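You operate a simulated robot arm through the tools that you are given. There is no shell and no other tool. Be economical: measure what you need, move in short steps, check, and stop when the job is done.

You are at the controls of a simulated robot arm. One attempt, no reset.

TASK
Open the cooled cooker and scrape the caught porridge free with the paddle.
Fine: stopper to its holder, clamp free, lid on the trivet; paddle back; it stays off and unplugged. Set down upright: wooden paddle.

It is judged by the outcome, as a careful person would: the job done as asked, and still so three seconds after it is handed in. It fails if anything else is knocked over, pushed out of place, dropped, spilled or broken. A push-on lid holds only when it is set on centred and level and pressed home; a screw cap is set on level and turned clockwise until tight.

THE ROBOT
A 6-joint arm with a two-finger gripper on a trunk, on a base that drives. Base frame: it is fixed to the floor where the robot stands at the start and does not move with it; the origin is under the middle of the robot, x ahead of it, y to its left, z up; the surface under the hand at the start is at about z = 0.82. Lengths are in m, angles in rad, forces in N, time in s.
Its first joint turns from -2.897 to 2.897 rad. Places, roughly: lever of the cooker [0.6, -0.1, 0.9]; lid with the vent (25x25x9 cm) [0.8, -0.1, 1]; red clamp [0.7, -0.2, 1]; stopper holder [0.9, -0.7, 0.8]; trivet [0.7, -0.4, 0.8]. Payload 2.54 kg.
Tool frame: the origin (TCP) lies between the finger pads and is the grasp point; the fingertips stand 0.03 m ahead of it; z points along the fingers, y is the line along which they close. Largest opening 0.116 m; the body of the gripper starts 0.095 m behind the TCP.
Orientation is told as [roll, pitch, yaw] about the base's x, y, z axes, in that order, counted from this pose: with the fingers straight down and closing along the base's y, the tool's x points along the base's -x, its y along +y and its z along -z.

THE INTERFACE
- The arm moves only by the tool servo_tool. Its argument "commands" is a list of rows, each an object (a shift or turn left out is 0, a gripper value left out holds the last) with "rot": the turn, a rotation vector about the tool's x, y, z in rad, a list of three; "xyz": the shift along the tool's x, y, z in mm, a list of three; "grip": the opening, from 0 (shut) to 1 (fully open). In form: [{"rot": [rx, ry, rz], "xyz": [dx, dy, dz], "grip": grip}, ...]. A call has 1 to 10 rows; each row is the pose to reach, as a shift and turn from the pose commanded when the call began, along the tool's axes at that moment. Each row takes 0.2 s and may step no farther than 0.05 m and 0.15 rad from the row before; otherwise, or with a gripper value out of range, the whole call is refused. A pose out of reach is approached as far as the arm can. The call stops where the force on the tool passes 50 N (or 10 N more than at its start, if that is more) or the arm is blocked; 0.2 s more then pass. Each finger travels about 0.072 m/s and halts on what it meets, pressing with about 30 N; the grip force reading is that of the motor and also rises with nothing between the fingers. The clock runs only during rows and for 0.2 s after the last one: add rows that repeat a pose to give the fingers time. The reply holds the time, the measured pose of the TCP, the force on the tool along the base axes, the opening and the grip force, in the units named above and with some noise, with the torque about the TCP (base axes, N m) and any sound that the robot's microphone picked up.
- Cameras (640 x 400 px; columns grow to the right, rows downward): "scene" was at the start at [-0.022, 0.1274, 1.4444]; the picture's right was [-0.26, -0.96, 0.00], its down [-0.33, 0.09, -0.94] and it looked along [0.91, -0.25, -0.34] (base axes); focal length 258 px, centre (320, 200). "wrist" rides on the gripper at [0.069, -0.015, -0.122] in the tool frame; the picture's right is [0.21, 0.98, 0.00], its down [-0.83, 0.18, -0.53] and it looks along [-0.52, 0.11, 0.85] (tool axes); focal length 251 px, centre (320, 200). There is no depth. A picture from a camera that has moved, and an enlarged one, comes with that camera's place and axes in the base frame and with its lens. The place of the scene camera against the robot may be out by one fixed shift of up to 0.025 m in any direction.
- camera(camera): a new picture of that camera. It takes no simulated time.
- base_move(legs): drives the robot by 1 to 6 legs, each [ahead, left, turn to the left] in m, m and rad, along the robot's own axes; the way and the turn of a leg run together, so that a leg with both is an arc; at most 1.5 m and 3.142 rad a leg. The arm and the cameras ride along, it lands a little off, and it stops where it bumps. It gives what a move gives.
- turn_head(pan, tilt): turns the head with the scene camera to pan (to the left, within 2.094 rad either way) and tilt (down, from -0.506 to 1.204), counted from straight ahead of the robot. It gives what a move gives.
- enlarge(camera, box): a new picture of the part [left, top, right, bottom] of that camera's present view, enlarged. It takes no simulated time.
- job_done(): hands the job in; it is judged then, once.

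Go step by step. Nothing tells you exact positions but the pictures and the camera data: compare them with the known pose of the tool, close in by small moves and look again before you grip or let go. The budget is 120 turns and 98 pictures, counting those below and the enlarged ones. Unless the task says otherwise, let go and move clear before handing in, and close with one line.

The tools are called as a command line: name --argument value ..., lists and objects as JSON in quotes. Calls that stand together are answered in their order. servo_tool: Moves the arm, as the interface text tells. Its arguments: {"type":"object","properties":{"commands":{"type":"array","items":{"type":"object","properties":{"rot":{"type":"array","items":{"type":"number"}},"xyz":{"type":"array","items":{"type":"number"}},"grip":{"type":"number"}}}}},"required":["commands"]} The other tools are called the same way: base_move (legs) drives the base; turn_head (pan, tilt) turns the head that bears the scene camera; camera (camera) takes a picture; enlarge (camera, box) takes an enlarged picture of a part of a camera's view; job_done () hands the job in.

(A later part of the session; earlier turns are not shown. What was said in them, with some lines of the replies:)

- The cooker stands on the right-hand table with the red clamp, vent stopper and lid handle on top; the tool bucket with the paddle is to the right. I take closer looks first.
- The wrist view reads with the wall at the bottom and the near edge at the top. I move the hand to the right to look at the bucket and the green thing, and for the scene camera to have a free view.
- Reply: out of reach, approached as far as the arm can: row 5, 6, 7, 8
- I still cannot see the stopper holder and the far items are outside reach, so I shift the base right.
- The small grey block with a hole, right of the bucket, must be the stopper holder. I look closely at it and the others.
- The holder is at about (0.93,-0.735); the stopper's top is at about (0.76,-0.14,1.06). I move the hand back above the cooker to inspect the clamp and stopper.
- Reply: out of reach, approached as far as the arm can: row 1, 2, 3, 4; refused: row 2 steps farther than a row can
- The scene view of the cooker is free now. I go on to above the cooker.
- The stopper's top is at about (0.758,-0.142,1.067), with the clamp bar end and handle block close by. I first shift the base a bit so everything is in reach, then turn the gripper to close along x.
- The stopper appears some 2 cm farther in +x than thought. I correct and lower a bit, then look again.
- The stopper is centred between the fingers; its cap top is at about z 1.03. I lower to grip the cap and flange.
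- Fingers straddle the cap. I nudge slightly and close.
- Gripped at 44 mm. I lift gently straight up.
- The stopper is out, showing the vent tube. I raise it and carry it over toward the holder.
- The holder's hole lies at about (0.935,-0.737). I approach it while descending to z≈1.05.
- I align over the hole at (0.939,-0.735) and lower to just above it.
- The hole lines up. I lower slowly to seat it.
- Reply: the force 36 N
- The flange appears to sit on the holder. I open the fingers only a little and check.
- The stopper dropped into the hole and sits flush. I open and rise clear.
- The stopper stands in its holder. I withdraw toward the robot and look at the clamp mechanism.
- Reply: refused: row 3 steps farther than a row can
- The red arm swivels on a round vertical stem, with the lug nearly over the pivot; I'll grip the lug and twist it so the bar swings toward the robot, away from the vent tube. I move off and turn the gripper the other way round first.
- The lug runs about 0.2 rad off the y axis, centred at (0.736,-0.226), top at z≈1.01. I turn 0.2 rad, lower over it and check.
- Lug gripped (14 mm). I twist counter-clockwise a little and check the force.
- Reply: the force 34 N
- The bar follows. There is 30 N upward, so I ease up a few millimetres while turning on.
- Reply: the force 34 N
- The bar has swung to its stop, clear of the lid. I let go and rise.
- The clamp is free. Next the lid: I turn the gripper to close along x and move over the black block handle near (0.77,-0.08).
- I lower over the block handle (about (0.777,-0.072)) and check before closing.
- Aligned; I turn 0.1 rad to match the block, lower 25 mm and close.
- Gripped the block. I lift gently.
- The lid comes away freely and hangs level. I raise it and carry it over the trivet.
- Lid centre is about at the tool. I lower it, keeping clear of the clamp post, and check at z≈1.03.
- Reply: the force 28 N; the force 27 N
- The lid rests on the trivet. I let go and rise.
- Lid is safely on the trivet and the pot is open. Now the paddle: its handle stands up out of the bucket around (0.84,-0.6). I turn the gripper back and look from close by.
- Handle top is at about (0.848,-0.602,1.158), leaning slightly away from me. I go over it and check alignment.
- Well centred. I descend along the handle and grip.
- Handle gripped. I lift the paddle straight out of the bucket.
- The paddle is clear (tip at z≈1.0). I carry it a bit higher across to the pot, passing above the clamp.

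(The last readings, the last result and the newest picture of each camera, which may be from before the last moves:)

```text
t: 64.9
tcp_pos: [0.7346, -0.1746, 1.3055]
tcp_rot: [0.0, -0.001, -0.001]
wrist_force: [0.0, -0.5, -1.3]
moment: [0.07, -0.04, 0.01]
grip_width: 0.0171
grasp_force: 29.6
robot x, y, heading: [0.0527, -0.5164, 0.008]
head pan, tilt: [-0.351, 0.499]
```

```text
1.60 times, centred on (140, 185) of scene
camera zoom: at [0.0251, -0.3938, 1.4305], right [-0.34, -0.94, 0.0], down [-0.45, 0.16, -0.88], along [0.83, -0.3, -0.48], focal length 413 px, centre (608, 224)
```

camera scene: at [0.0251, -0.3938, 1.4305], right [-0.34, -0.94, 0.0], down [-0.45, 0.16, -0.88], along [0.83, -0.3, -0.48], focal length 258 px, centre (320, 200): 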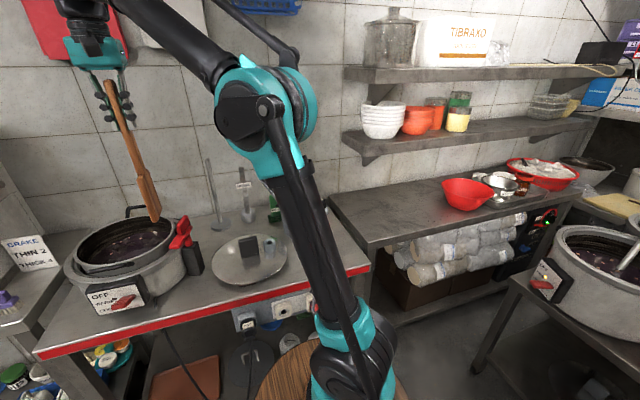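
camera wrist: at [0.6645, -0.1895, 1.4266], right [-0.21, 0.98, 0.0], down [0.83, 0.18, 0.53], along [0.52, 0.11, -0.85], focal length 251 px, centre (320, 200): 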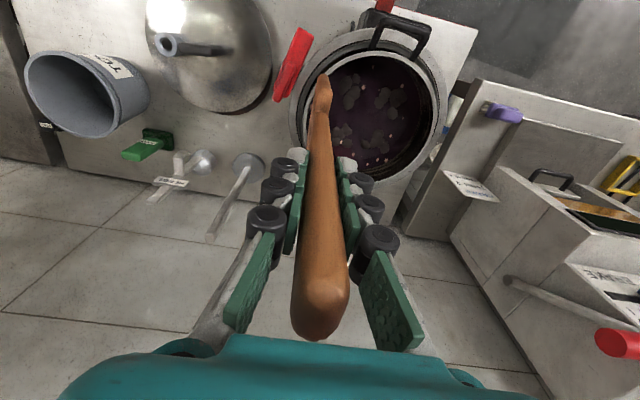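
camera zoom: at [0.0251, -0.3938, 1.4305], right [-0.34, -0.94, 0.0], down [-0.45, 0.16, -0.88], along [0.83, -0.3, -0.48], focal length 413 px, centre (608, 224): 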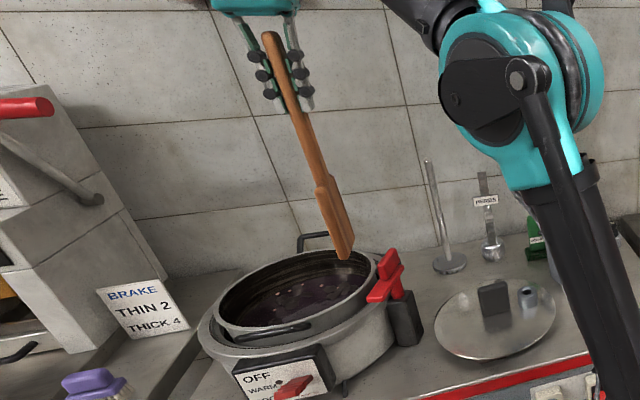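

Four clumps of caught porridge lie on the pot floor. Reaching the far ones would stretch the arm, so I swing the hand right first and then drive the base left beneath it.

servo_tool --commands '[{"xyz": [0, -45, -5]}, {"xyz": [0, -90, -5]}, {"xyz": [0, -135, -5]}, {"xyz": [0, -180, -5]}, {"xyz": [0, -225, -5]}, {"xyz": [0, -270, -5]}]'

base_move --legs '[[0, 0.28, 0]]'

camera --camera "wrist"

camera --camera "scene"

```text
t: 66.3
tcp_pos: [0.7339, -0.4459, 1.3105]
tcp_rot: [-0.001, 0.001, 0.0]
wrist_force: [0.2, 0.5, -1.3]
moment: [-0.04, 0.04, 0.03]
grip_width: 0.0176
grasp_force: 29.8
robot x, y, heading: [0.0517, -0.5134, 0.008]
head pan, tilt: [-0.351, 0.499]
```

```text
t: 68.2
tcp_pos: [0.7306, -0.1713, 1.3109]
tcp_rot: [0.0, 0.0, 0.0]
wrist_force: [0.3, 0.0, -1.7]
moment: [-0.02, -0.02, 0.0]
grip_width: 0.0168
grasp_force: 30.0
robot x, y, heading: [0.0546, -0.2365, 0.012]
head pan, tilt: [-0.351, 0.499]
```

```text
19 pictures are left
camera wrist: at [0.6617, -0.185, 1.4322], right [-0.21, 0.98, 0.0], down [0.83, 0.18, 0.53], along [0.52, 0.11, -0.85], focal length 251 px, centre (320, 200)
```

wrist: 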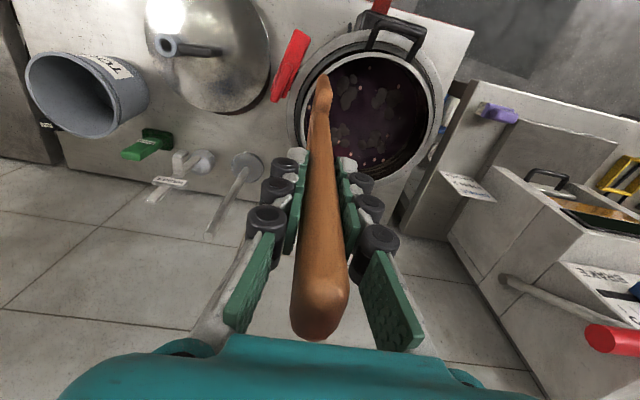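

```text
18 pictures are left
camera scene: at [0.0228, -0.1174, 1.4305], right [-0.34, -0.94, 0.0], down [-0.45, 0.16, -0.88], along [0.83, -0.29, -0.48], focal length 258 px, centre (320, 200)
```

scene: 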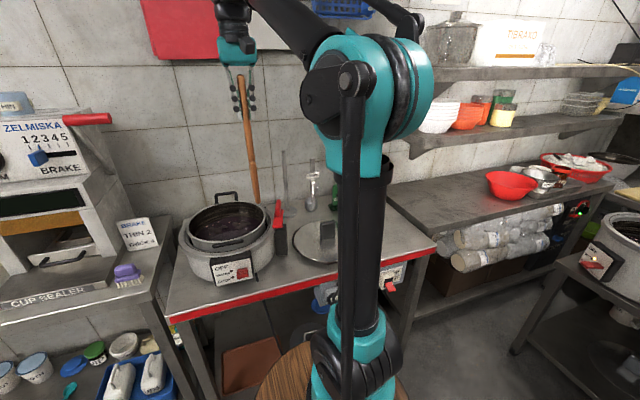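

I bring the tip over the middle of the pot and lower it partway.

servo_tool --commands '[{"xyz": [-25, 35, 0]}, {"xyz": [-50, 70, 0]}, {"xyz": [-75, 105, 0]}, {"xyz": [-75, 105, 40]}, {"xyz": [-75, 105, 80]}, {"xyz": [-75, 105, 110]}]'

camera --camera "wrist"

enlarge --camera "scene" --box '[150, 100, 310, 300]'

```text
t: 69.6
tcp_pos: [0.8058, -0.063, 1.2028]
tcp_rot: [0.0, 0.0, -0.001]
wrist_force: [0.0, -0.6, -0.6]
moment: [-0.03, 0.0, -0.03]
grip_width: 0.017
grasp_force: 30.2
robot x, y, heading: [0.0491, -0.2382, 0.01]
head pan, tilt: [-0.351, 0.499]
```

```text
17 pictures are left
camera wrist: at [0.7355, -0.0785, 1.3244], right [-0.21, 0.98, 0.0], down [0.83, 0.18, 0.53], along [0.52, 0.11, -0.85], focal length 251 px, centre (320, 200)
```

wrist: 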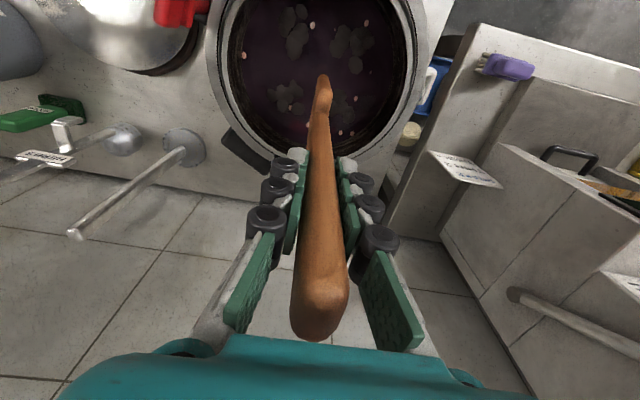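

```text
2.00 times, centred on (230, 200) of scene
camera zoom: at [0.0228, -0.1174, 1.4305], right [-0.34, -0.94, 0.0], down [-0.45, 0.16, -0.88], along [0.83, -0.29, -0.48], focal length 516 px, centre (500, 200)
```

zoom: 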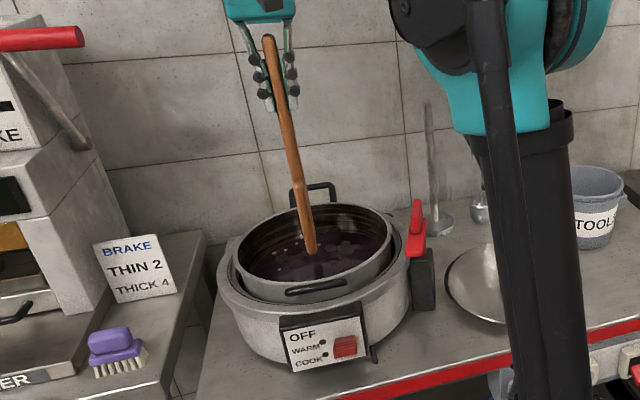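

I lower slowly to find the pot floor.

servo_tool --commands '[{"xyz": [0, 0, 10]}, {"xyz": [0, 0, 20]}, {"xyz": [0, 0, 27]}, {"xyz": [0, 0, 34]}, {"xyz": [0, 0, 40]}]'

servo_tool --commands '[{"xyz": [0, 0, 4]}, {"xyz": [0, 0, 8]}, {"xyz": [0, 0, 12]}]'

```text
t: 70.8
tcp_pos: [0.806, -0.0637, 1.1602]
tcp_rot: [0.0, -0.001, 0.0]
wrist_force: [-0.2, -0.4, -1.2]
moment: [0.0, 0.02, 0.0]
grip_width: 0.0171
grasp_force: 29.7
robot x, y, heading: [0.0497, -0.2406, 0.007]
head pan, tilt: [-0.351, 0.499]
```

```text
t: 71.6
tcp_pos: [0.8051, -0.0656, 1.1485]
tcp_rot: [0.0, 0.001, 0.002]
wrist_force: [-0.2, 0.3, -0.5]
moment: [0.01, 0.01, 0.0]
grip_width: 0.0173
grasp_force: 30.6
robot x, y, heading: [0.0528, -0.2409, 0.012]
head pan, tilt: [-0.351, 0.499]
```

servo_tool --commands '[{"xyz": [0, 0, 4]}, {"xyz": [0, 0, 8]}, {"xyz": [0, 0, 12]}]'

servo_tool --commands '[{"xyz": [0, 0, 3]}, {"xyz": [0, 0, 6]}, {"xyz": [0, 0, 9]}]'

enlarge --camera "scene" --box '[180, 160, 280, 270]'

```text
t: 72.4
tcp_pos: [0.8049, -0.0658, 1.1376]
tcp_rot: [0.0, -0.001, 0.001]
wrist_force: [0.3, -0.5, 33.6]
moment: [0.03, -0.01, 0.01]
grip_width: 0.0175
grasp_force: 30.4
robot x, y, heading: [0.0492, -0.2395, 0.012]
head pan, tilt: [-0.351, 0.499]
```

```text
t: 73.2
tcp_pos: [0.8051, -0.0647, 1.1302]
tcp_rot: [-0.001, -0.002, 0.0]
wrist_force: [1.3, 0.1, 34.5]
moment: [-0.02, -0.08, 0.02]
grip_width: 0.0172
grasp_force: 30.2
robot x, y, heading: [0.0481, -0.2378, 0.008]
head pan, tilt: [-0.351, 0.499]
```

```text
3.64 times, centred on (230, 215) of scene
camera zoom: at [0.0217, -0.1177, 1.4305], right [-0.34, -0.94, 0.0], down [-0.45, 0.16, -0.88], along [0.83, -0.29, -0.48], focal length 938 px, centre (647, 146)
```

zoom: 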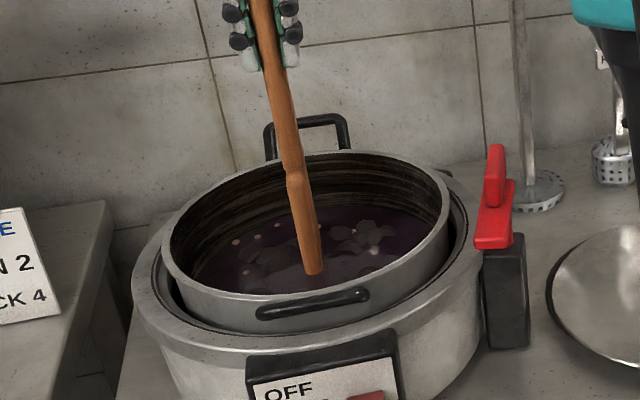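

The tip is on the floor. I ease off slightly and sweep round through the clumps.

servo_tool --commands '[{"xyz": [0, 0, -3]}, {"xyz": [18, -22, -3]}, {"xyz": [38, -45, -3]}, {"xyz": [46, -25, -3]}, {"xyz": [46, 5, -3]}, {"xyz": [44, 35, -3]}, {"xyz": [40, 52, -3]}, {"xyz": [10, 52, -3]}, {"xyz": [-20, 52, -3]}, {"xyz": [-50, 48, -3]}]'

enlarge --camera "scene" --box '[180, 160, 280, 270]'

```text
t: 75.4
tcp_pos: [0.8566, -0.0171, 1.1324]
tcp_rot: [0.0, -0.001, 0.0]
wrist_force: [-9.3, -0.8, 11.9]
moment: [-0.04, 1.14, 0.03]
grip_width: 0.0173
grasp_force: 30.0
robot x, y, heading: [0.0491, -0.2367, 0.007]
head pan, tilt: [-0.351, 0.499]
```

```text
3.64 times, centred on (230, 215) of scene
camera zoom: at [0.0218, -0.1176, 1.4305], right [-0.34, -0.94, 0.0], down [-0.45, 0.16, -0.88], along [0.83, -0.29, -0.48], focal length 938 px, centre (647, 146)
```

zoom: 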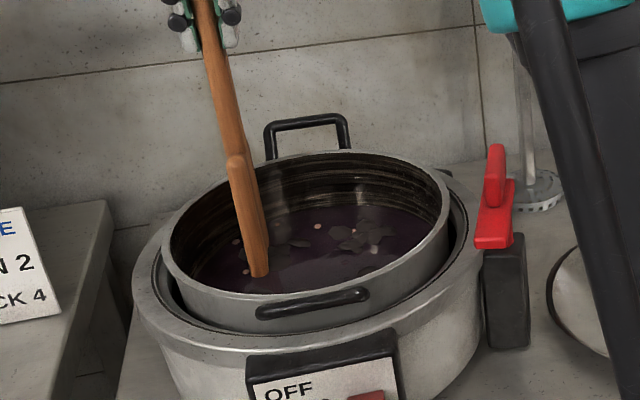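

Clumps along the path are coming off. I continue through the far side and right.

servo_tool --commands '[{"xyz": [0, -30, 0]}, {"xyz": [0, -60, 0]}, {"xyz": [2, -90, 0]}, {"xyz": [12, -102, 0]}, {"xyz": [40, -104, 0]}, {"xyz": [70, -102, 0]}, {"xyz": [90, -90, 0]}, {"xyz": [95, -60, 0]}, {"xyz": [70, -40, -2]}, {"xyz": [50, -48, -2]}]'

servo_tool --commands '[{"xyz": [0, 0, -40]}, {"xyz": [0, 0, -80]}, {"xyz": [0, 0, -110]}]'

enlarge --camera "wrist" --box '[200, 0, 440, 180]'

```text
t: 77.6
tcp_pos: [0.8044, -0.0648, 1.1336]
tcp_rot: [0.0, 0.0, -0.001]
wrist_force: [0.7, 0.4, -1.0]
moment: [0.0, -0.03, -0.01]
grip_width: 0.0175
grasp_force: 29.9
robot x, y, heading: [0.0509, -0.2379, 0.009]
head pan, tilt: [-0.351, 0.499]
```

```text
t: 78.4
tcp_pos: [0.8039, -0.0652, 1.2401]
tcp_rot: [0.001, 0.0, -0.001]
wrist_force: [-0.9, -0.2, -1.5]
moment: [-0.04, -0.01, 0.04]
grip_width: 0.0174
grasp_force: 29.7
robot x, y, heading: [0.0487, -0.2371, 0.007]
head pan, tilt: [-0.351, 0.499]
```

```text
2.22 times, centred on (320, 90) of wrist
camera zoom: at [0.7336, -0.0808, 1.3617], right [-0.21, 0.98, 0.0], down [0.83, 0.18, 0.53], along [0.52, 0.11, -0.85], focal length 559 px, centre (320, 444)
```

zoom: 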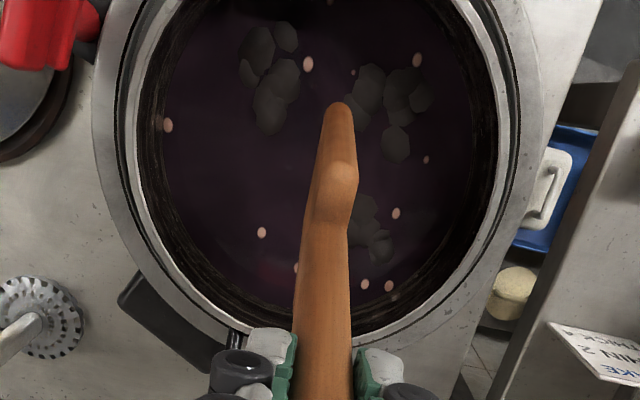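

One clump is gone; three remain, and the paddle has tilted in the grip (tip 6.6 cm back). I tilt the hand to bring the paddle upright and then sweep along y, where the fingers hold it firmly.

servo_tool --commands '[{"rot": [0, -0.12, 0], "xyz": [20, 0, 0]}, {"rot": [0, -0.25, 0], "xyz": [45, 0, 0]}, {"rot": [0, -0.25, 0], "xyz": [72, -8, 0]}, {"rot": [0, -0.25, 0], "xyz": [72, -8, 40]}, {"rot": [0, -0.25, 0], "xyz": [72, -8, 80]}]'

enlarge --camera "scene" --box '[180, 140, 280, 270]'

enlarge --camera "wrist" --box '[200, 0, 440, 180]'

```text
t: 79.6
tcp_pos: [0.735, -0.0729, 1.1596]
tcp_rot: [0.0, -0.251, -0.001]
wrist_force: [-1.5, 0.5, -1.8]
moment: [-0.04, 0.02, 0.03]
grip_width: 0.0171
grasp_force: 30.1
robot x, y, heading: [0.0475, -0.235, 0.011]
head pan, tilt: [-0.351, 0.499]
```

```text
3.08 times, centred on (230, 205) of scene
camera zoom: at [0.0228, -0.1174, 1.4305], right [-0.34, -0.94, 0.0], down [-0.45, 0.16, -0.88], along [0.83, -0.29, -0.48], focal length 793 px, centre (597, 185)
```

zoom: 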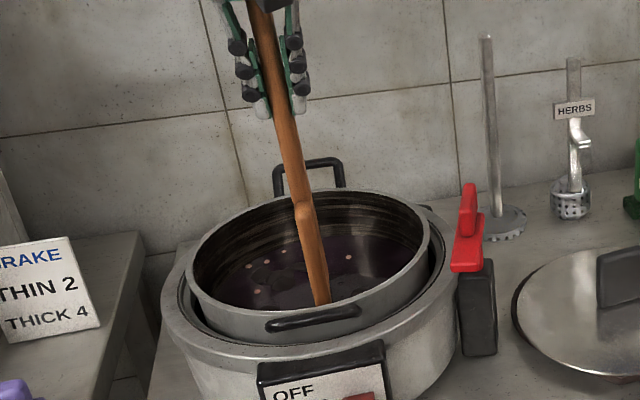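

```text
2.22 times, centred on (320, 90) of wrist
camera zoom: at [0.6366, -0.0876, 1.2602], right [-0.21, 0.98, -0.05], down [0.67, 0.18, 0.72], along [0.71, 0.11, -0.69], focal length 559 px, centre (320, 444)
```

zoom: 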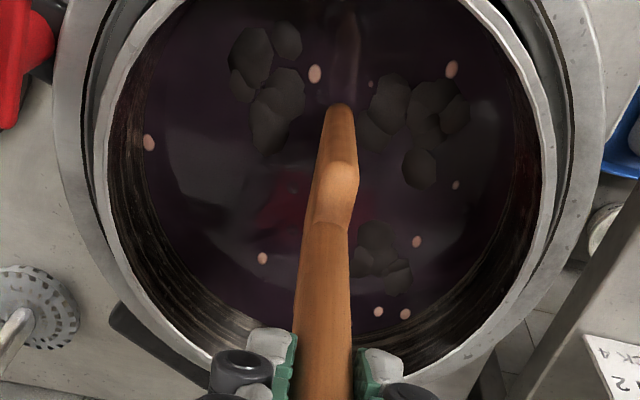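

The tip hangs between the two near clumps, just over the floor. I lower until it touches lightly.

servo_tool --commands '[{"xyz": [2, 0, 8]}, {"xyz": [4, 0, 15]}, {"xyz": [5, 0, 19]}]'

servo_tool --commands '[{"xyz": [0.5, 0, 2]}, {"xyz": [1, 0, 4]}, {"xyz": [1.5, 0, 6]}]'

```text
t: 80.4
tcp_pos: [0.7336, -0.073, 1.1425]
tcp_rot: [0.0, -0.249, 0.001]
wrist_force: [-0.2, -0.4, -0.9]
moment: [-0.02, 0.04, 0.02]
grip_width: 0.0174
grasp_force: 30.2
robot x, y, heading: [0.0506, -0.2367, 0.007]
head pan, tilt: [-0.351, 0.499]
```

```text
t: 81.2
tcp_pos: [0.7343, -0.0725, 1.1366]
tcp_rot: [0.001, -0.25, 0.0]
wrist_force: [-0.8, -0.3, -0.8]
moment: [-0.01, 0.04, 0.03]
grip_width: 0.0173
grasp_force: 30.4
robot x, y, heading: [0.0492, -0.237, 0.006]
head pan, tilt: [-0.351, 0.499]
```

servo_tool --commands '[{"xyz": [0.5, 0, 2]}, {"xyz": [1, 0, 4]}, {"xyz": [1.2, 0, 5]}]'

servo_tool --commands '[{"xyz": [0, -15, 0]}, {"xyz": [0, -30, 0]}, {"xyz": [0, -45, 0]}, {"xyz": [0, -58, 0]}, {"xyz": [0, -40, 0]}, {"xyz": [0, -15, 0]}, {"xyz": [0, 10, 0]}, {"xyz": [0, 30, 0]}, {"xyz": [0, 50, 0]}, {"xyz": [0, 60, 0]}]'

enlarge --camera "wrist" --box '[200, 0, 440, 180]'

```text
t: 82.0
tcp_pos: [0.7344, -0.0741, 1.1323]
tcp_rot: [-0.001, -0.25, 0.0]
wrist_force: [-0.7, -0.9, -1.0]
moment: [-0.01, 0.02, 0.0]
grip_width: 0.0174
grasp_force: 30.3
robot x, y, heading: [0.0477, -0.2368, 0.01]
head pan, tilt: [-0.351, 0.499]
```

```text
t: 84.2
tcp_pos: [0.7336, -0.013, 1.1315]
tcp_rot: [0.0, -0.249, 0.0]
wrist_force: [-0.9, 0.5, -0.9]
moment: [0.02, -0.03, 0.01]
grip_width: 0.0173
grasp_force: 29.6
robot x, y, heading: [0.0526, -0.2357, 0.008]
head pan, tilt: [-0.351, 0.499]
```

```text
2.22 times, centred on (320, 90) of wrist
camera zoom: at [0.6361, -0.0281, 1.2319], right [-0.21, 0.98, -0.05], down [0.67, 0.18, 0.72], along [0.71, 0.11, -0.69], focal length 559 px, centre (320, 444)
```

zoom: 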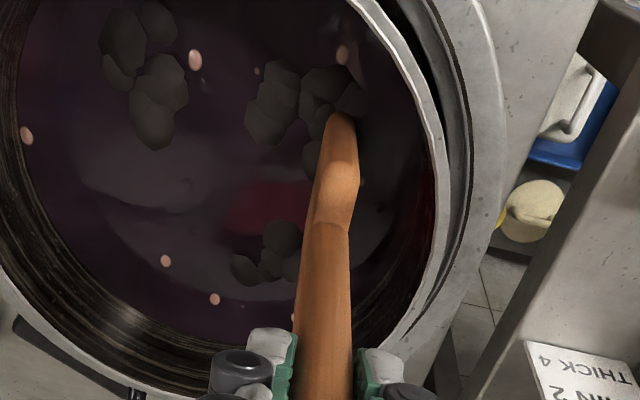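

The tip is still above the floor. I lower further until it bears.

servo_tool --commands '[{"xyz": [0.7, -3, 3]}, {"xyz": [1.5, -6, 6]}, {"xyz": [2.2, -9, 9]}]'

servo_tool --commands '[{"xyz": [0.7, 0, 3]}, {"xyz": [1.5, 0, 6]}]'

```text
t: 85.1
tcp_pos: [0.7342, -0.0211, 1.1256]
tcp_rot: [0.002, -0.253, 0.001]
wrist_force: [-1.9, 0.7, 23.1]
moment: [0.25, 0.81, -0.02]
grip_width: 0.0174
grasp_force: 30.2
robot x, y, heading: [0.0502, -0.2338, 0.008]
head pan, tilt: [-0.351, 0.499]
stopped in row 3: the force on the tool passed its limit at 52 N (the readings are from after the stop); the commanded pose is now the measured one
```

```text
t: 85.5
tcp_pos: [0.736, -0.0215, 1.126]
tcp_rot: [0.002, -0.254, 0.0]
wrist_force: [-2.9, 0.6, 26.7]
moment: [0.01, 1.11, 0.01]
grip_width: 0.0173
grasp_force: 29.9
robot x, y, heading: [0.0549, -0.2376, 0.012]
head pan, tilt: [-0.351, 0.499]
stopped in row 1: the force on the tool passed its limit at 58 N (the readings are from after the stop); the commanded pose is now the measured one
```

Contact at 1.126. I ease 1 mm and sweep along y over both near clumps.

servo_tool --commands '[{"xyz": [0, 0, -1]}, {"xyz": [0, 12, -1]}, {"xyz": [0, 0, -1]}, {"xyz": [0, -15, -1]}, {"xyz": [0, -30, -1]}, {"xyz": [0, -50, -1]}, {"xyz": [0, -70, -1]}, {"xyz": [0, -90, -1]}, {"xyz": [0, -108, -1]}, {"xyz": [0, -80, -1]}]'

enlarge --camera "wrist" --box '[200, 0, 440, 180]'

```text
t: 87.7
tcp_pos: [0.7338, -0.109, 1.1266]
tcp_rot: [-0.008, -0.256, 0.003]
wrist_force: [-1.8, -4.0, 20.5]
moment: [-1.0, 0.73, 0.06]
grip_width: 0.0175
grasp_force: 29.7
robot x, y, heading: [0.0514, -0.2405, 0.01]
head pan, tilt: [-0.351, 0.499]
stopped in row 10: the force on the tool passed its limit at 54 N (the readings are from after the stop); the commanded pose is now the measured one
```

```text
2.22 times, centred on (320, 90) of wrist
camera zoom: at [0.6361, -0.1237, 1.226], right [-0.21, 0.98, -0.06], down [0.66, 0.19, 0.72], along [0.72, 0.11, -0.69], focal length 559 px, centre (320, 444)
```

zoom: 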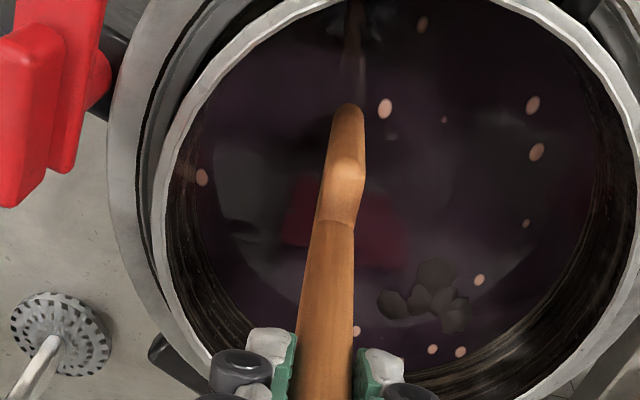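

Both near clumps are gone; only the far-left one at about (0.83,-0.024) remains. I lift slightly, move over beside it and lower.

servo_tool --commands '[{"xyz": [-3, 0, -12]}, {"xyz": [-33, 12, -4]}, {"xyz": [-63, 24, 4]}, {"xyz": [-91, 35, 11]}, {"xyz": [-90, 35, 15]}, {"xyz": [-89, 35, 19]}]'

servo_tool --commands '[{"xyz": [0.5, 0, 2]}, {"xyz": [1, 0, 4]}, {"xyz": [1.5, 0, 6]}]'

```text
t: 89.1
tcp_pos: [0.8262, -0.0733, 1.128]
tcp_rot: [-0.008, -0.254, 0.004]
wrist_force: [-0.6, -1.2, -0.5]
moment: [-0.07, 0.26, 0.01]
grip_width: 0.0175
grasp_force: 30.5
robot x, y, heading: [0.0507, -0.2406, 0.012]
head pan, tilt: [-0.351, 0.499]
```

```text
t: 89.9
tcp_pos: [0.8265, -0.0735, 1.1242]
tcp_rot: [-0.007, -0.259, 0.003]
wrist_force: [-1.6, 0.8, 23.3]
moment: [-0.01, 0.93, -0.03]
grip_width: 0.0175
grasp_force: 29.6
robot x, y, heading: [0.0487, -0.2379, 0.007]
head pan, tilt: [-0.351, 0.499]
stopped in row 3: the force on the tool passed its limit at 56 N (the readings are from after the stop); the commanded pose is now the measured one
```

servo_tool --commands '[{"xyz": [0, 0, -1]}, {"xyz": [0, 15, -1]}, {"xyz": [0, 30, -1]}, {"xyz": [0, 43, -1]}, {"xyz": [0, 55, -1]}, {"xyz": [0, 40, -1]}, {"xyz": [0, 25, -1]}]'

enlarge --camera "wrist" --box '[200, 0, 440, 180]'

```text
t: 91.5
tcp_pos: [0.8287, -0.0468, 1.1249]
tcp_rot: [-0.006, -0.259, 0.005]
wrist_force: [0.2, 0.5, -0.7]
moment: [0.01, 0.04, 0.01]
grip_width: 0.0171
grasp_force: 29.5
robot x, y, heading: [0.052, -0.2355, 0.011]
head pan, tilt: [-0.351, 0.499]
```

```text
2.22 times, centred on (320, 90) of wrist
camera zoom: at [0.7296, -0.0618, 1.225], right [-0.21, 0.98, -0.06], down [0.66, 0.19, 0.73], along [0.72, 0.11, -0.69], focal length 559 px, centre (320, 444)
```

zoom: 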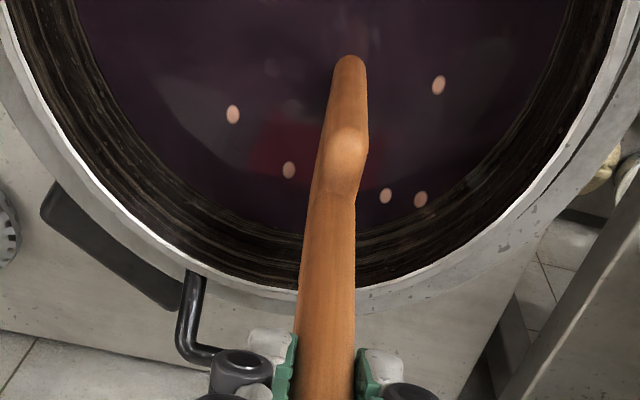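

No clumps visible any more. I lift the paddle out and verify from above.

servo_tool --commands '[{"xyz": [-9, 0, -35]}, {"xyz": [-20, 0, -75]}, {"xyz": [-30, 0, -115]}, {"xyz": [-40, 0, -155]}, {"xyz": [-10, -20, -178]}, {"xyz": [20, -40, -186]}, {"xyz": [50, -60, -190]}]'

camera --camera "wrist"

```text
t: 93.1
tcp_pos: [0.7291, -0.1088, 1.2962]
tcp_rot: [-0.008, -0.257, 0.003]
wrist_force: [0.9, 0.7, -1.7]
moment: [-0.04, 0.08, 0.04]
grip_width: 0.017
grasp_force: 29.8
robot x, y, heading: [0.0494, -0.2365, 0.009]
head pan, tilt: [-0.351, 0.499]
```

```text
7 pictures are left
camera wrist: at [0.6317, -0.1229, 1.396], right [-0.21, 0.98, -0.06], down [0.66, 0.19, 0.73], along [0.72, 0.11, -0.69], focal length 251 px, centre (320, 200)
```

wrist: 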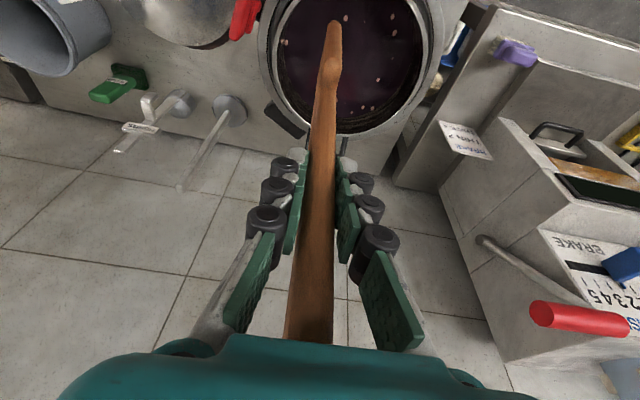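

The pot floor is clean. I drive back right with the paddle held high, then return it to the bucket.

servo_tool --commands '[{"rot": [0, 0.015, 0], "xyz": [-2, 0, -8]}, {"rot": [0, 0.03, 0], "xyz": [-4, 0, -15]}]'

base_move --legs '[[0, -0.28, 0]]'

```text
t: 93.7
tcp_pos: [0.7293, -0.1073, 1.3125]
tcp_rot: [-0.005, -0.225, 0.004]
wrist_force: [0.1, -0.1, -0.7]
moment: [0.01, -0.02, -0.03]
grip_width: 0.0171
grasp_force: 29.5
robot x, y, heading: [0.0529, -0.2375, 0.012]
head pan, tilt: [-0.351, 0.499]
```

```text
t: 95.6
tcp_pos: [0.7314, -0.3858, 1.3131]
tcp_rot: [-0.006, -0.227, -0.001]
wrist_force: [0.7, -0.2, -1.4]
moment: [-0.01, 0.0, 0.01]
grip_width: 0.0171
grasp_force: 29.9
robot x, y, heading: [0.0513, -0.517, 0.007]
head pan, tilt: [-0.351, 0.499]
```

servo_tool --commands '[{"xyz": [-17, -36, 7]}, {"xyz": [-34, -71, 14]}, {"xyz": [-51, -107, 21]}, {"xyz": [-67, -142, 29]}, {"xyz": [-84, -178, 36]}, {"xyz": [-101, -213, 43]}, {"xyz": [-101, -213, 43]}]'

camera --camera "wrist"

```text
t: 97.2
tcp_pos: [0.8394, -0.6002, 1.2955]
tcp_rot: [-0.007, -0.227, 0.001]
wrist_force: [0.4, 0.7, -1.1]
moment: [0.0, -0.01, 0.02]
grip_width: 0.017
grasp_force: 30.1
robot x, y, heading: [0.0502, -0.518, 0.002]
head pan, tilt: [-0.351, 0.499]
```

```text
6 pictures are left
camera wrist: at [0.745, -0.6142, 1.3983], right [-0.21, 0.98, -0.05], down [0.68, 0.18, 0.71], along [0.7, 0.11, -0.71], focal length 251 px, centre (320, 200)
```

wrist: 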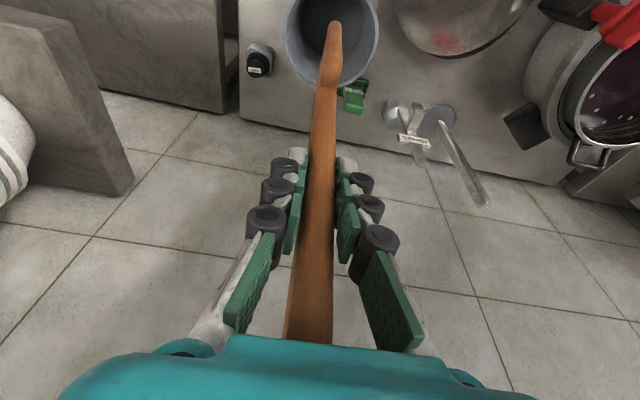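

The tip is right over the bucket, as at pick-up. I lower it back in.

servo_tool --commands '[{"xyz": [10, 0, 44]}, {"xyz": [20, 0, 88]}, {"xyz": [29, 0, 127]}, {"xyz": [38, 0, 166]}, {"xyz": [42, 0, 181]}]'

servo_tool --commands '[{"xyz": [1.4, 0, 6]}, {"xyz": [2.8, 0, 12]}, {"xyz": [4, 0, 17]}, {"xyz": [5, 0, 22]}, {"xyz": [6, 0, 26]}]'

```text
t: 98.4
tcp_pos: [0.8378, -0.6009, 1.1061]
tcp_rot: [-0.007, -0.228, 0.0]
wrist_force: [-0.5, -0.3, -2.1]
moment: [0.0, 0.04, 0.0]
grip_width: 0.0174
grasp_force: 30.0
robot x, y, heading: [0.0504, -0.5175, 0.007]
head pan, tilt: [-0.351, 0.499]
```

```text
t: 99.6
tcp_pos: [0.8392, -0.5998, 1.0813]
tcp_rot: [-0.007, -0.227, -0.001]
wrist_force: [0.5, 0.6, -0.8]
moment: [-0.02, 0.0, 0.03]
grip_width: 0.0171
grasp_force: 30.6
robot x, y, heading: [0.0526, -0.5157, 0.003]
head pan, tilt: [-0.351, 0.499]
```

servo_tool --commands '[{"xyz": [0.7, 0, 3]}, {"xyz": [1.4, 0, 6]}, {"xyz": [2, 0, 9]}, {"xyz": [2.7, 0, 12]}]'

camera --camera "wrist"

```text
t: 100.6
tcp_pos: [0.839, -0.5997, 1.0724]
tcp_rot: [-0.008, -0.23, -0.001]
wrist_force: [-7.2, -0.1, 28.5]
moment: [0.09, 0.57, 0.0]
grip_width: 0.0171
grasp_force: 30.1
robot x, y, heading: [0.0531, -0.5164, 0.007]
head pan, tilt: [-0.351, 0.499]
stopped in row 4: the force on the tool passed its limit at 57 N (the readings are from after the stop); the commanded pose is now the measured one
```

```text
5 pictures are left
camera wrist: at [0.744, -0.6146, 1.176], right [-0.21, 0.98, -0.06], down [0.68, 0.18, 0.71], along [0.7, 0.11, -0.71], focal length 251 px, centre (320, 200)
```

wrist: 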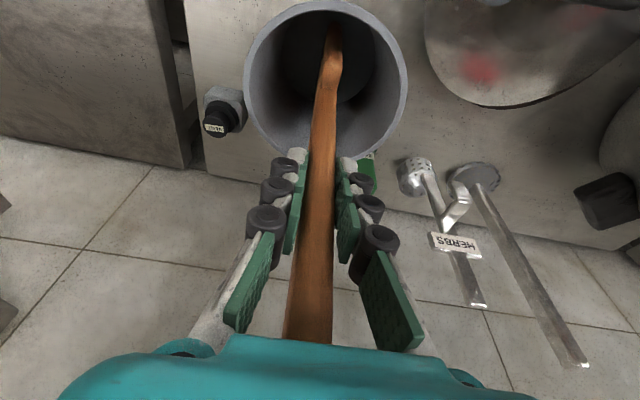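

The paddle stands on the bucket floor. So that it rests steeply against the far wall when released, I lift it 1 cm, shift it toward that wall, and set it down.

servo_tool --commands '[{"xyz": [-2, 0, -12]}, {"xyz": [-24, 0, -7]}, {"xyz": [-42, -2, -3]}, {"xyz": [-51, -2, -1]}]'

servo_tool --commands '[{"xyz": [1, 0, 4]}, {"xyz": [2, 0, 8]}, {"xyz": [2.7, 0, 11]}, {"xyz": [3.4, 0, 14]}]'

camera --camera "wrist"

```text
t: 101.6
tcp_pos: [0.8916, -0.604, 1.0846]
tcp_rot: [-0.007, -0.229, 0.001]
wrist_force: [-1.1, -0.1, -0.3]
moment: [-0.11, 0.24, -0.01]
grip_width: 0.0173
grasp_force: 29.3
robot x, y, heading: [0.0573, -0.5141, -0.002]
head pan, tilt: [-0.351, 0.499]
```

```text
t: 102.7
tcp_pos: [0.8898, -0.6035, 1.0726]
tcp_rot: [-0.007, -0.233, 0.001]
wrist_force: [-3.3, -0.7, 26.4]
moment: [-0.01, 0.03, 0.01]
grip_width: 0.0176
grasp_force: 30.0
robot x, y, heading: [0.0492, -0.5121, 0.005]
head pan, tilt: [-0.351, 0.499]
stopped in row 4: the force on the tool passed its limit at 54 N (the readings are from after the stop); the commanded pose is now the measured one
```

```text
4 pictures are left
camera wrist: at [0.7938, -0.6167, 1.1756], right [-0.21, 0.98, -0.06], down [0.68, 0.18, 0.71], along [0.7, 0.11, -0.7], focal length 251 px, centre (320, 200)
```

wrist: 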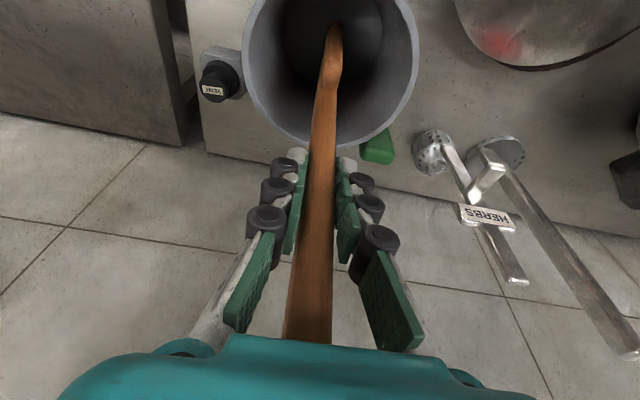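

The bucket moved about 3.5 cm along with the paddle, so I must bring it back: I lift slightly and push the paddle the opposite way, then look.

servo_tool --commands '[{"xyz": [-1.5, 0, -6]}, {"xyz": [10, 0, -9]}, {"xyz": [22, 1, -12]}, {"xyz": [34, 2, -15]}, {"xyz": [48, 3, -18]}]'

camera --camera "wrist"

```text
t: 103.9
tcp_pos: [0.8387, -0.5989, 1.0772]
tcp_rot: [-0.008, -0.229, 0.0]
wrist_force: [0.1, -0.3, -1.2]
moment: [0.0, 0.03, 0.03]
grip_width: 0.0171
grasp_force: 30.3
robot x, y, heading: [0.0501, -0.5123, 0.005]
head pan, tilt: [-0.351, 0.499]
```

```text
3 pictures are left
camera wrist: at [0.7433, -0.6138, 1.1801], right [-0.21, 0.98, -0.06], down [0.68, 0.18, 0.71], along [0.7, 0.11, -0.7], focal length 251 px, centre (320, 200)
```

wrist: 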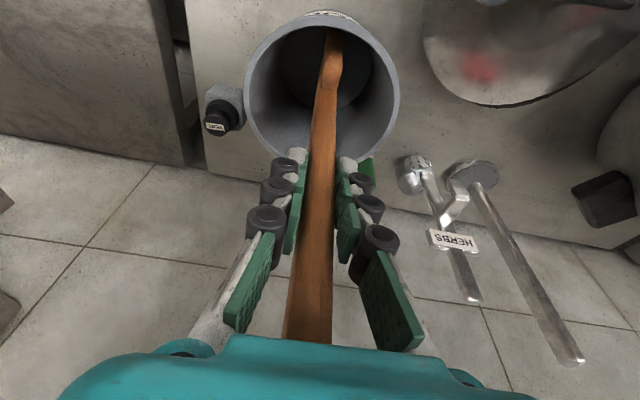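

The bucket has come back most of the way, about 1.5 cm remain. I push that much further and check.

servo_tool --commands '[{"xyz": [7, 0, -1.7]}, {"xyz": [14, 0, -3.3]}]'

camera --camera "wrist"

```text
t: 104.5
tcp_pos: [0.8246, -0.6001, 1.0778]
tcp_rot: [-0.006, -0.23, 0.0]
wrist_force: [3.0, -0.8, -0.4]
moment: [-0.11, -0.58, 0.01]
grip_width: 0.0172
grasp_force: 29.5
robot x, y, heading: [0.0551, -0.5164, 0.006]
head pan, tilt: [-0.351, 0.499]
```

```text
2 pictures are left
camera wrist: at [0.7297, -0.6137, 1.1802], right [-0.21, 0.98, -0.06], down [0.68, 0.19, 0.71], along [0.7, 0.11, -0.7], focal length 251 px, centre (320, 200)
```

wrist: 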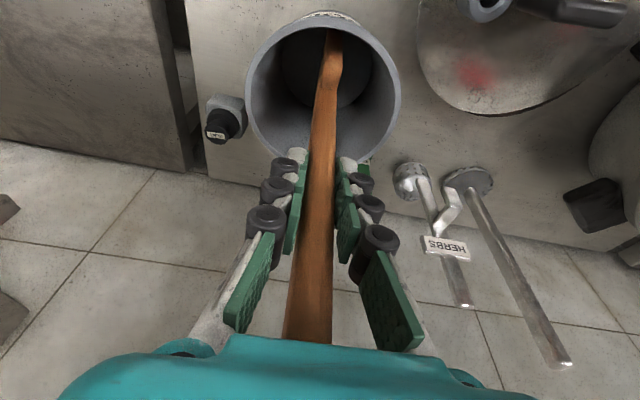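

The bucket is back at its original place. I lower the last few millimetres and open the fingers gently.

servo_tool --commands '[{"xyz": [-1, 0, 2.5]}, {"xyz": [-1, 0, 5]}, {"xyz": [-1, 0, 5], "grip": 0.18}, {"xyz": [-1, 0, 5], "grip": 0.22}, {"xyz": [-1, 0, 5], "grip": 0.26}, {"xyz": [-1, 0, 5], "grip": 0.32}, {"xyz": [-1, 0, 5], "grip": 0.45}, {"xyz": [-1, 0, 5], "grip": 0.6}]'

```text
t: 106.3
tcp_pos: [0.8274, -0.5998, 1.0723]
tcp_rot: [-0.008, -0.23, 0.002]
wrist_force: [-0.1, -0.3, 0.4]
moment: [-0.02, 0.03, 0.0]
grip_width: 0.0695
grasp_force: 0.0
robot x, y, heading: [0.0526, -0.5101, 0.006]
head pan, tilt: [-0.351, 0.499]
```

servo_tool --commands '[{"xyz": [-7, 0, -29]}, {"xyz": [-14, 0, -58]}, {"xyz": [-21, 0, -88]}, {"xyz": [-28, 0, -117]}, {"xyz": [-34, 0, -146]}, {"xyz": [10, 0, -165]}, {"xyz": [50, 0, -175]}, {"xyz": [95, 0, -185]}]'

camera --camera "wrist"

```text
t: 108.1
tcp_pos: [0.694, -0.6005, 1.2324]
tcp_rot: [-0.008, -0.23, 0.001]
wrist_force: [0.8, -0.2, -0.1]
moment: [0.02, 0.08, 0.01]
grip_width: 0.0698
grasp_force: 0.0
robot x, y, heading: [0.0541, -0.5186, 0.003]
head pan, tilt: [-0.351, 0.499]
```

```text
1 pictures are left
camera wrist: at [0.5979, -0.6138, 1.3359], right [-0.21, 0.98, -0.06], down [0.68, 0.18, 0.71], along [0.7, 0.11, -0.7], focal length 251 px, centre (320, 200)
```

wrist: 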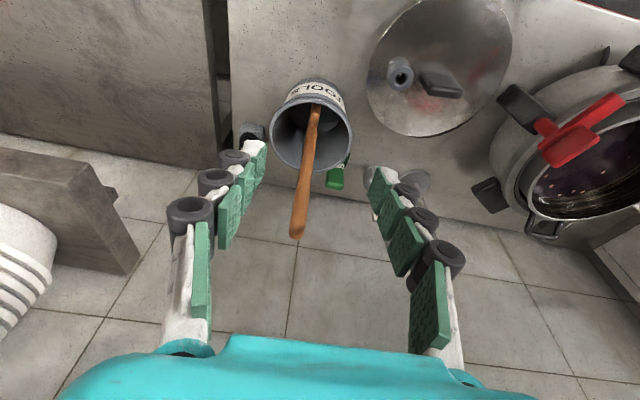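

The paddle stands upright in its bucket and the bucket is in its old spot. The stopper is in its holder, the clamp is swung free and the lid is on the trivet. The hand is clear, so I hand the job in.

job_done

```text
The job is handed in.
```

The cooker is open and all four clumps of caught porridge came off the pot floor. I never touched the cooker's lever or plug, and the stopper, clamp, lid and paddle are all as asked. I pushed the tool bucket about 3.5 cm while putting the paddle back, then moved it back to within about a centimetre of its place, judged from the pictures.
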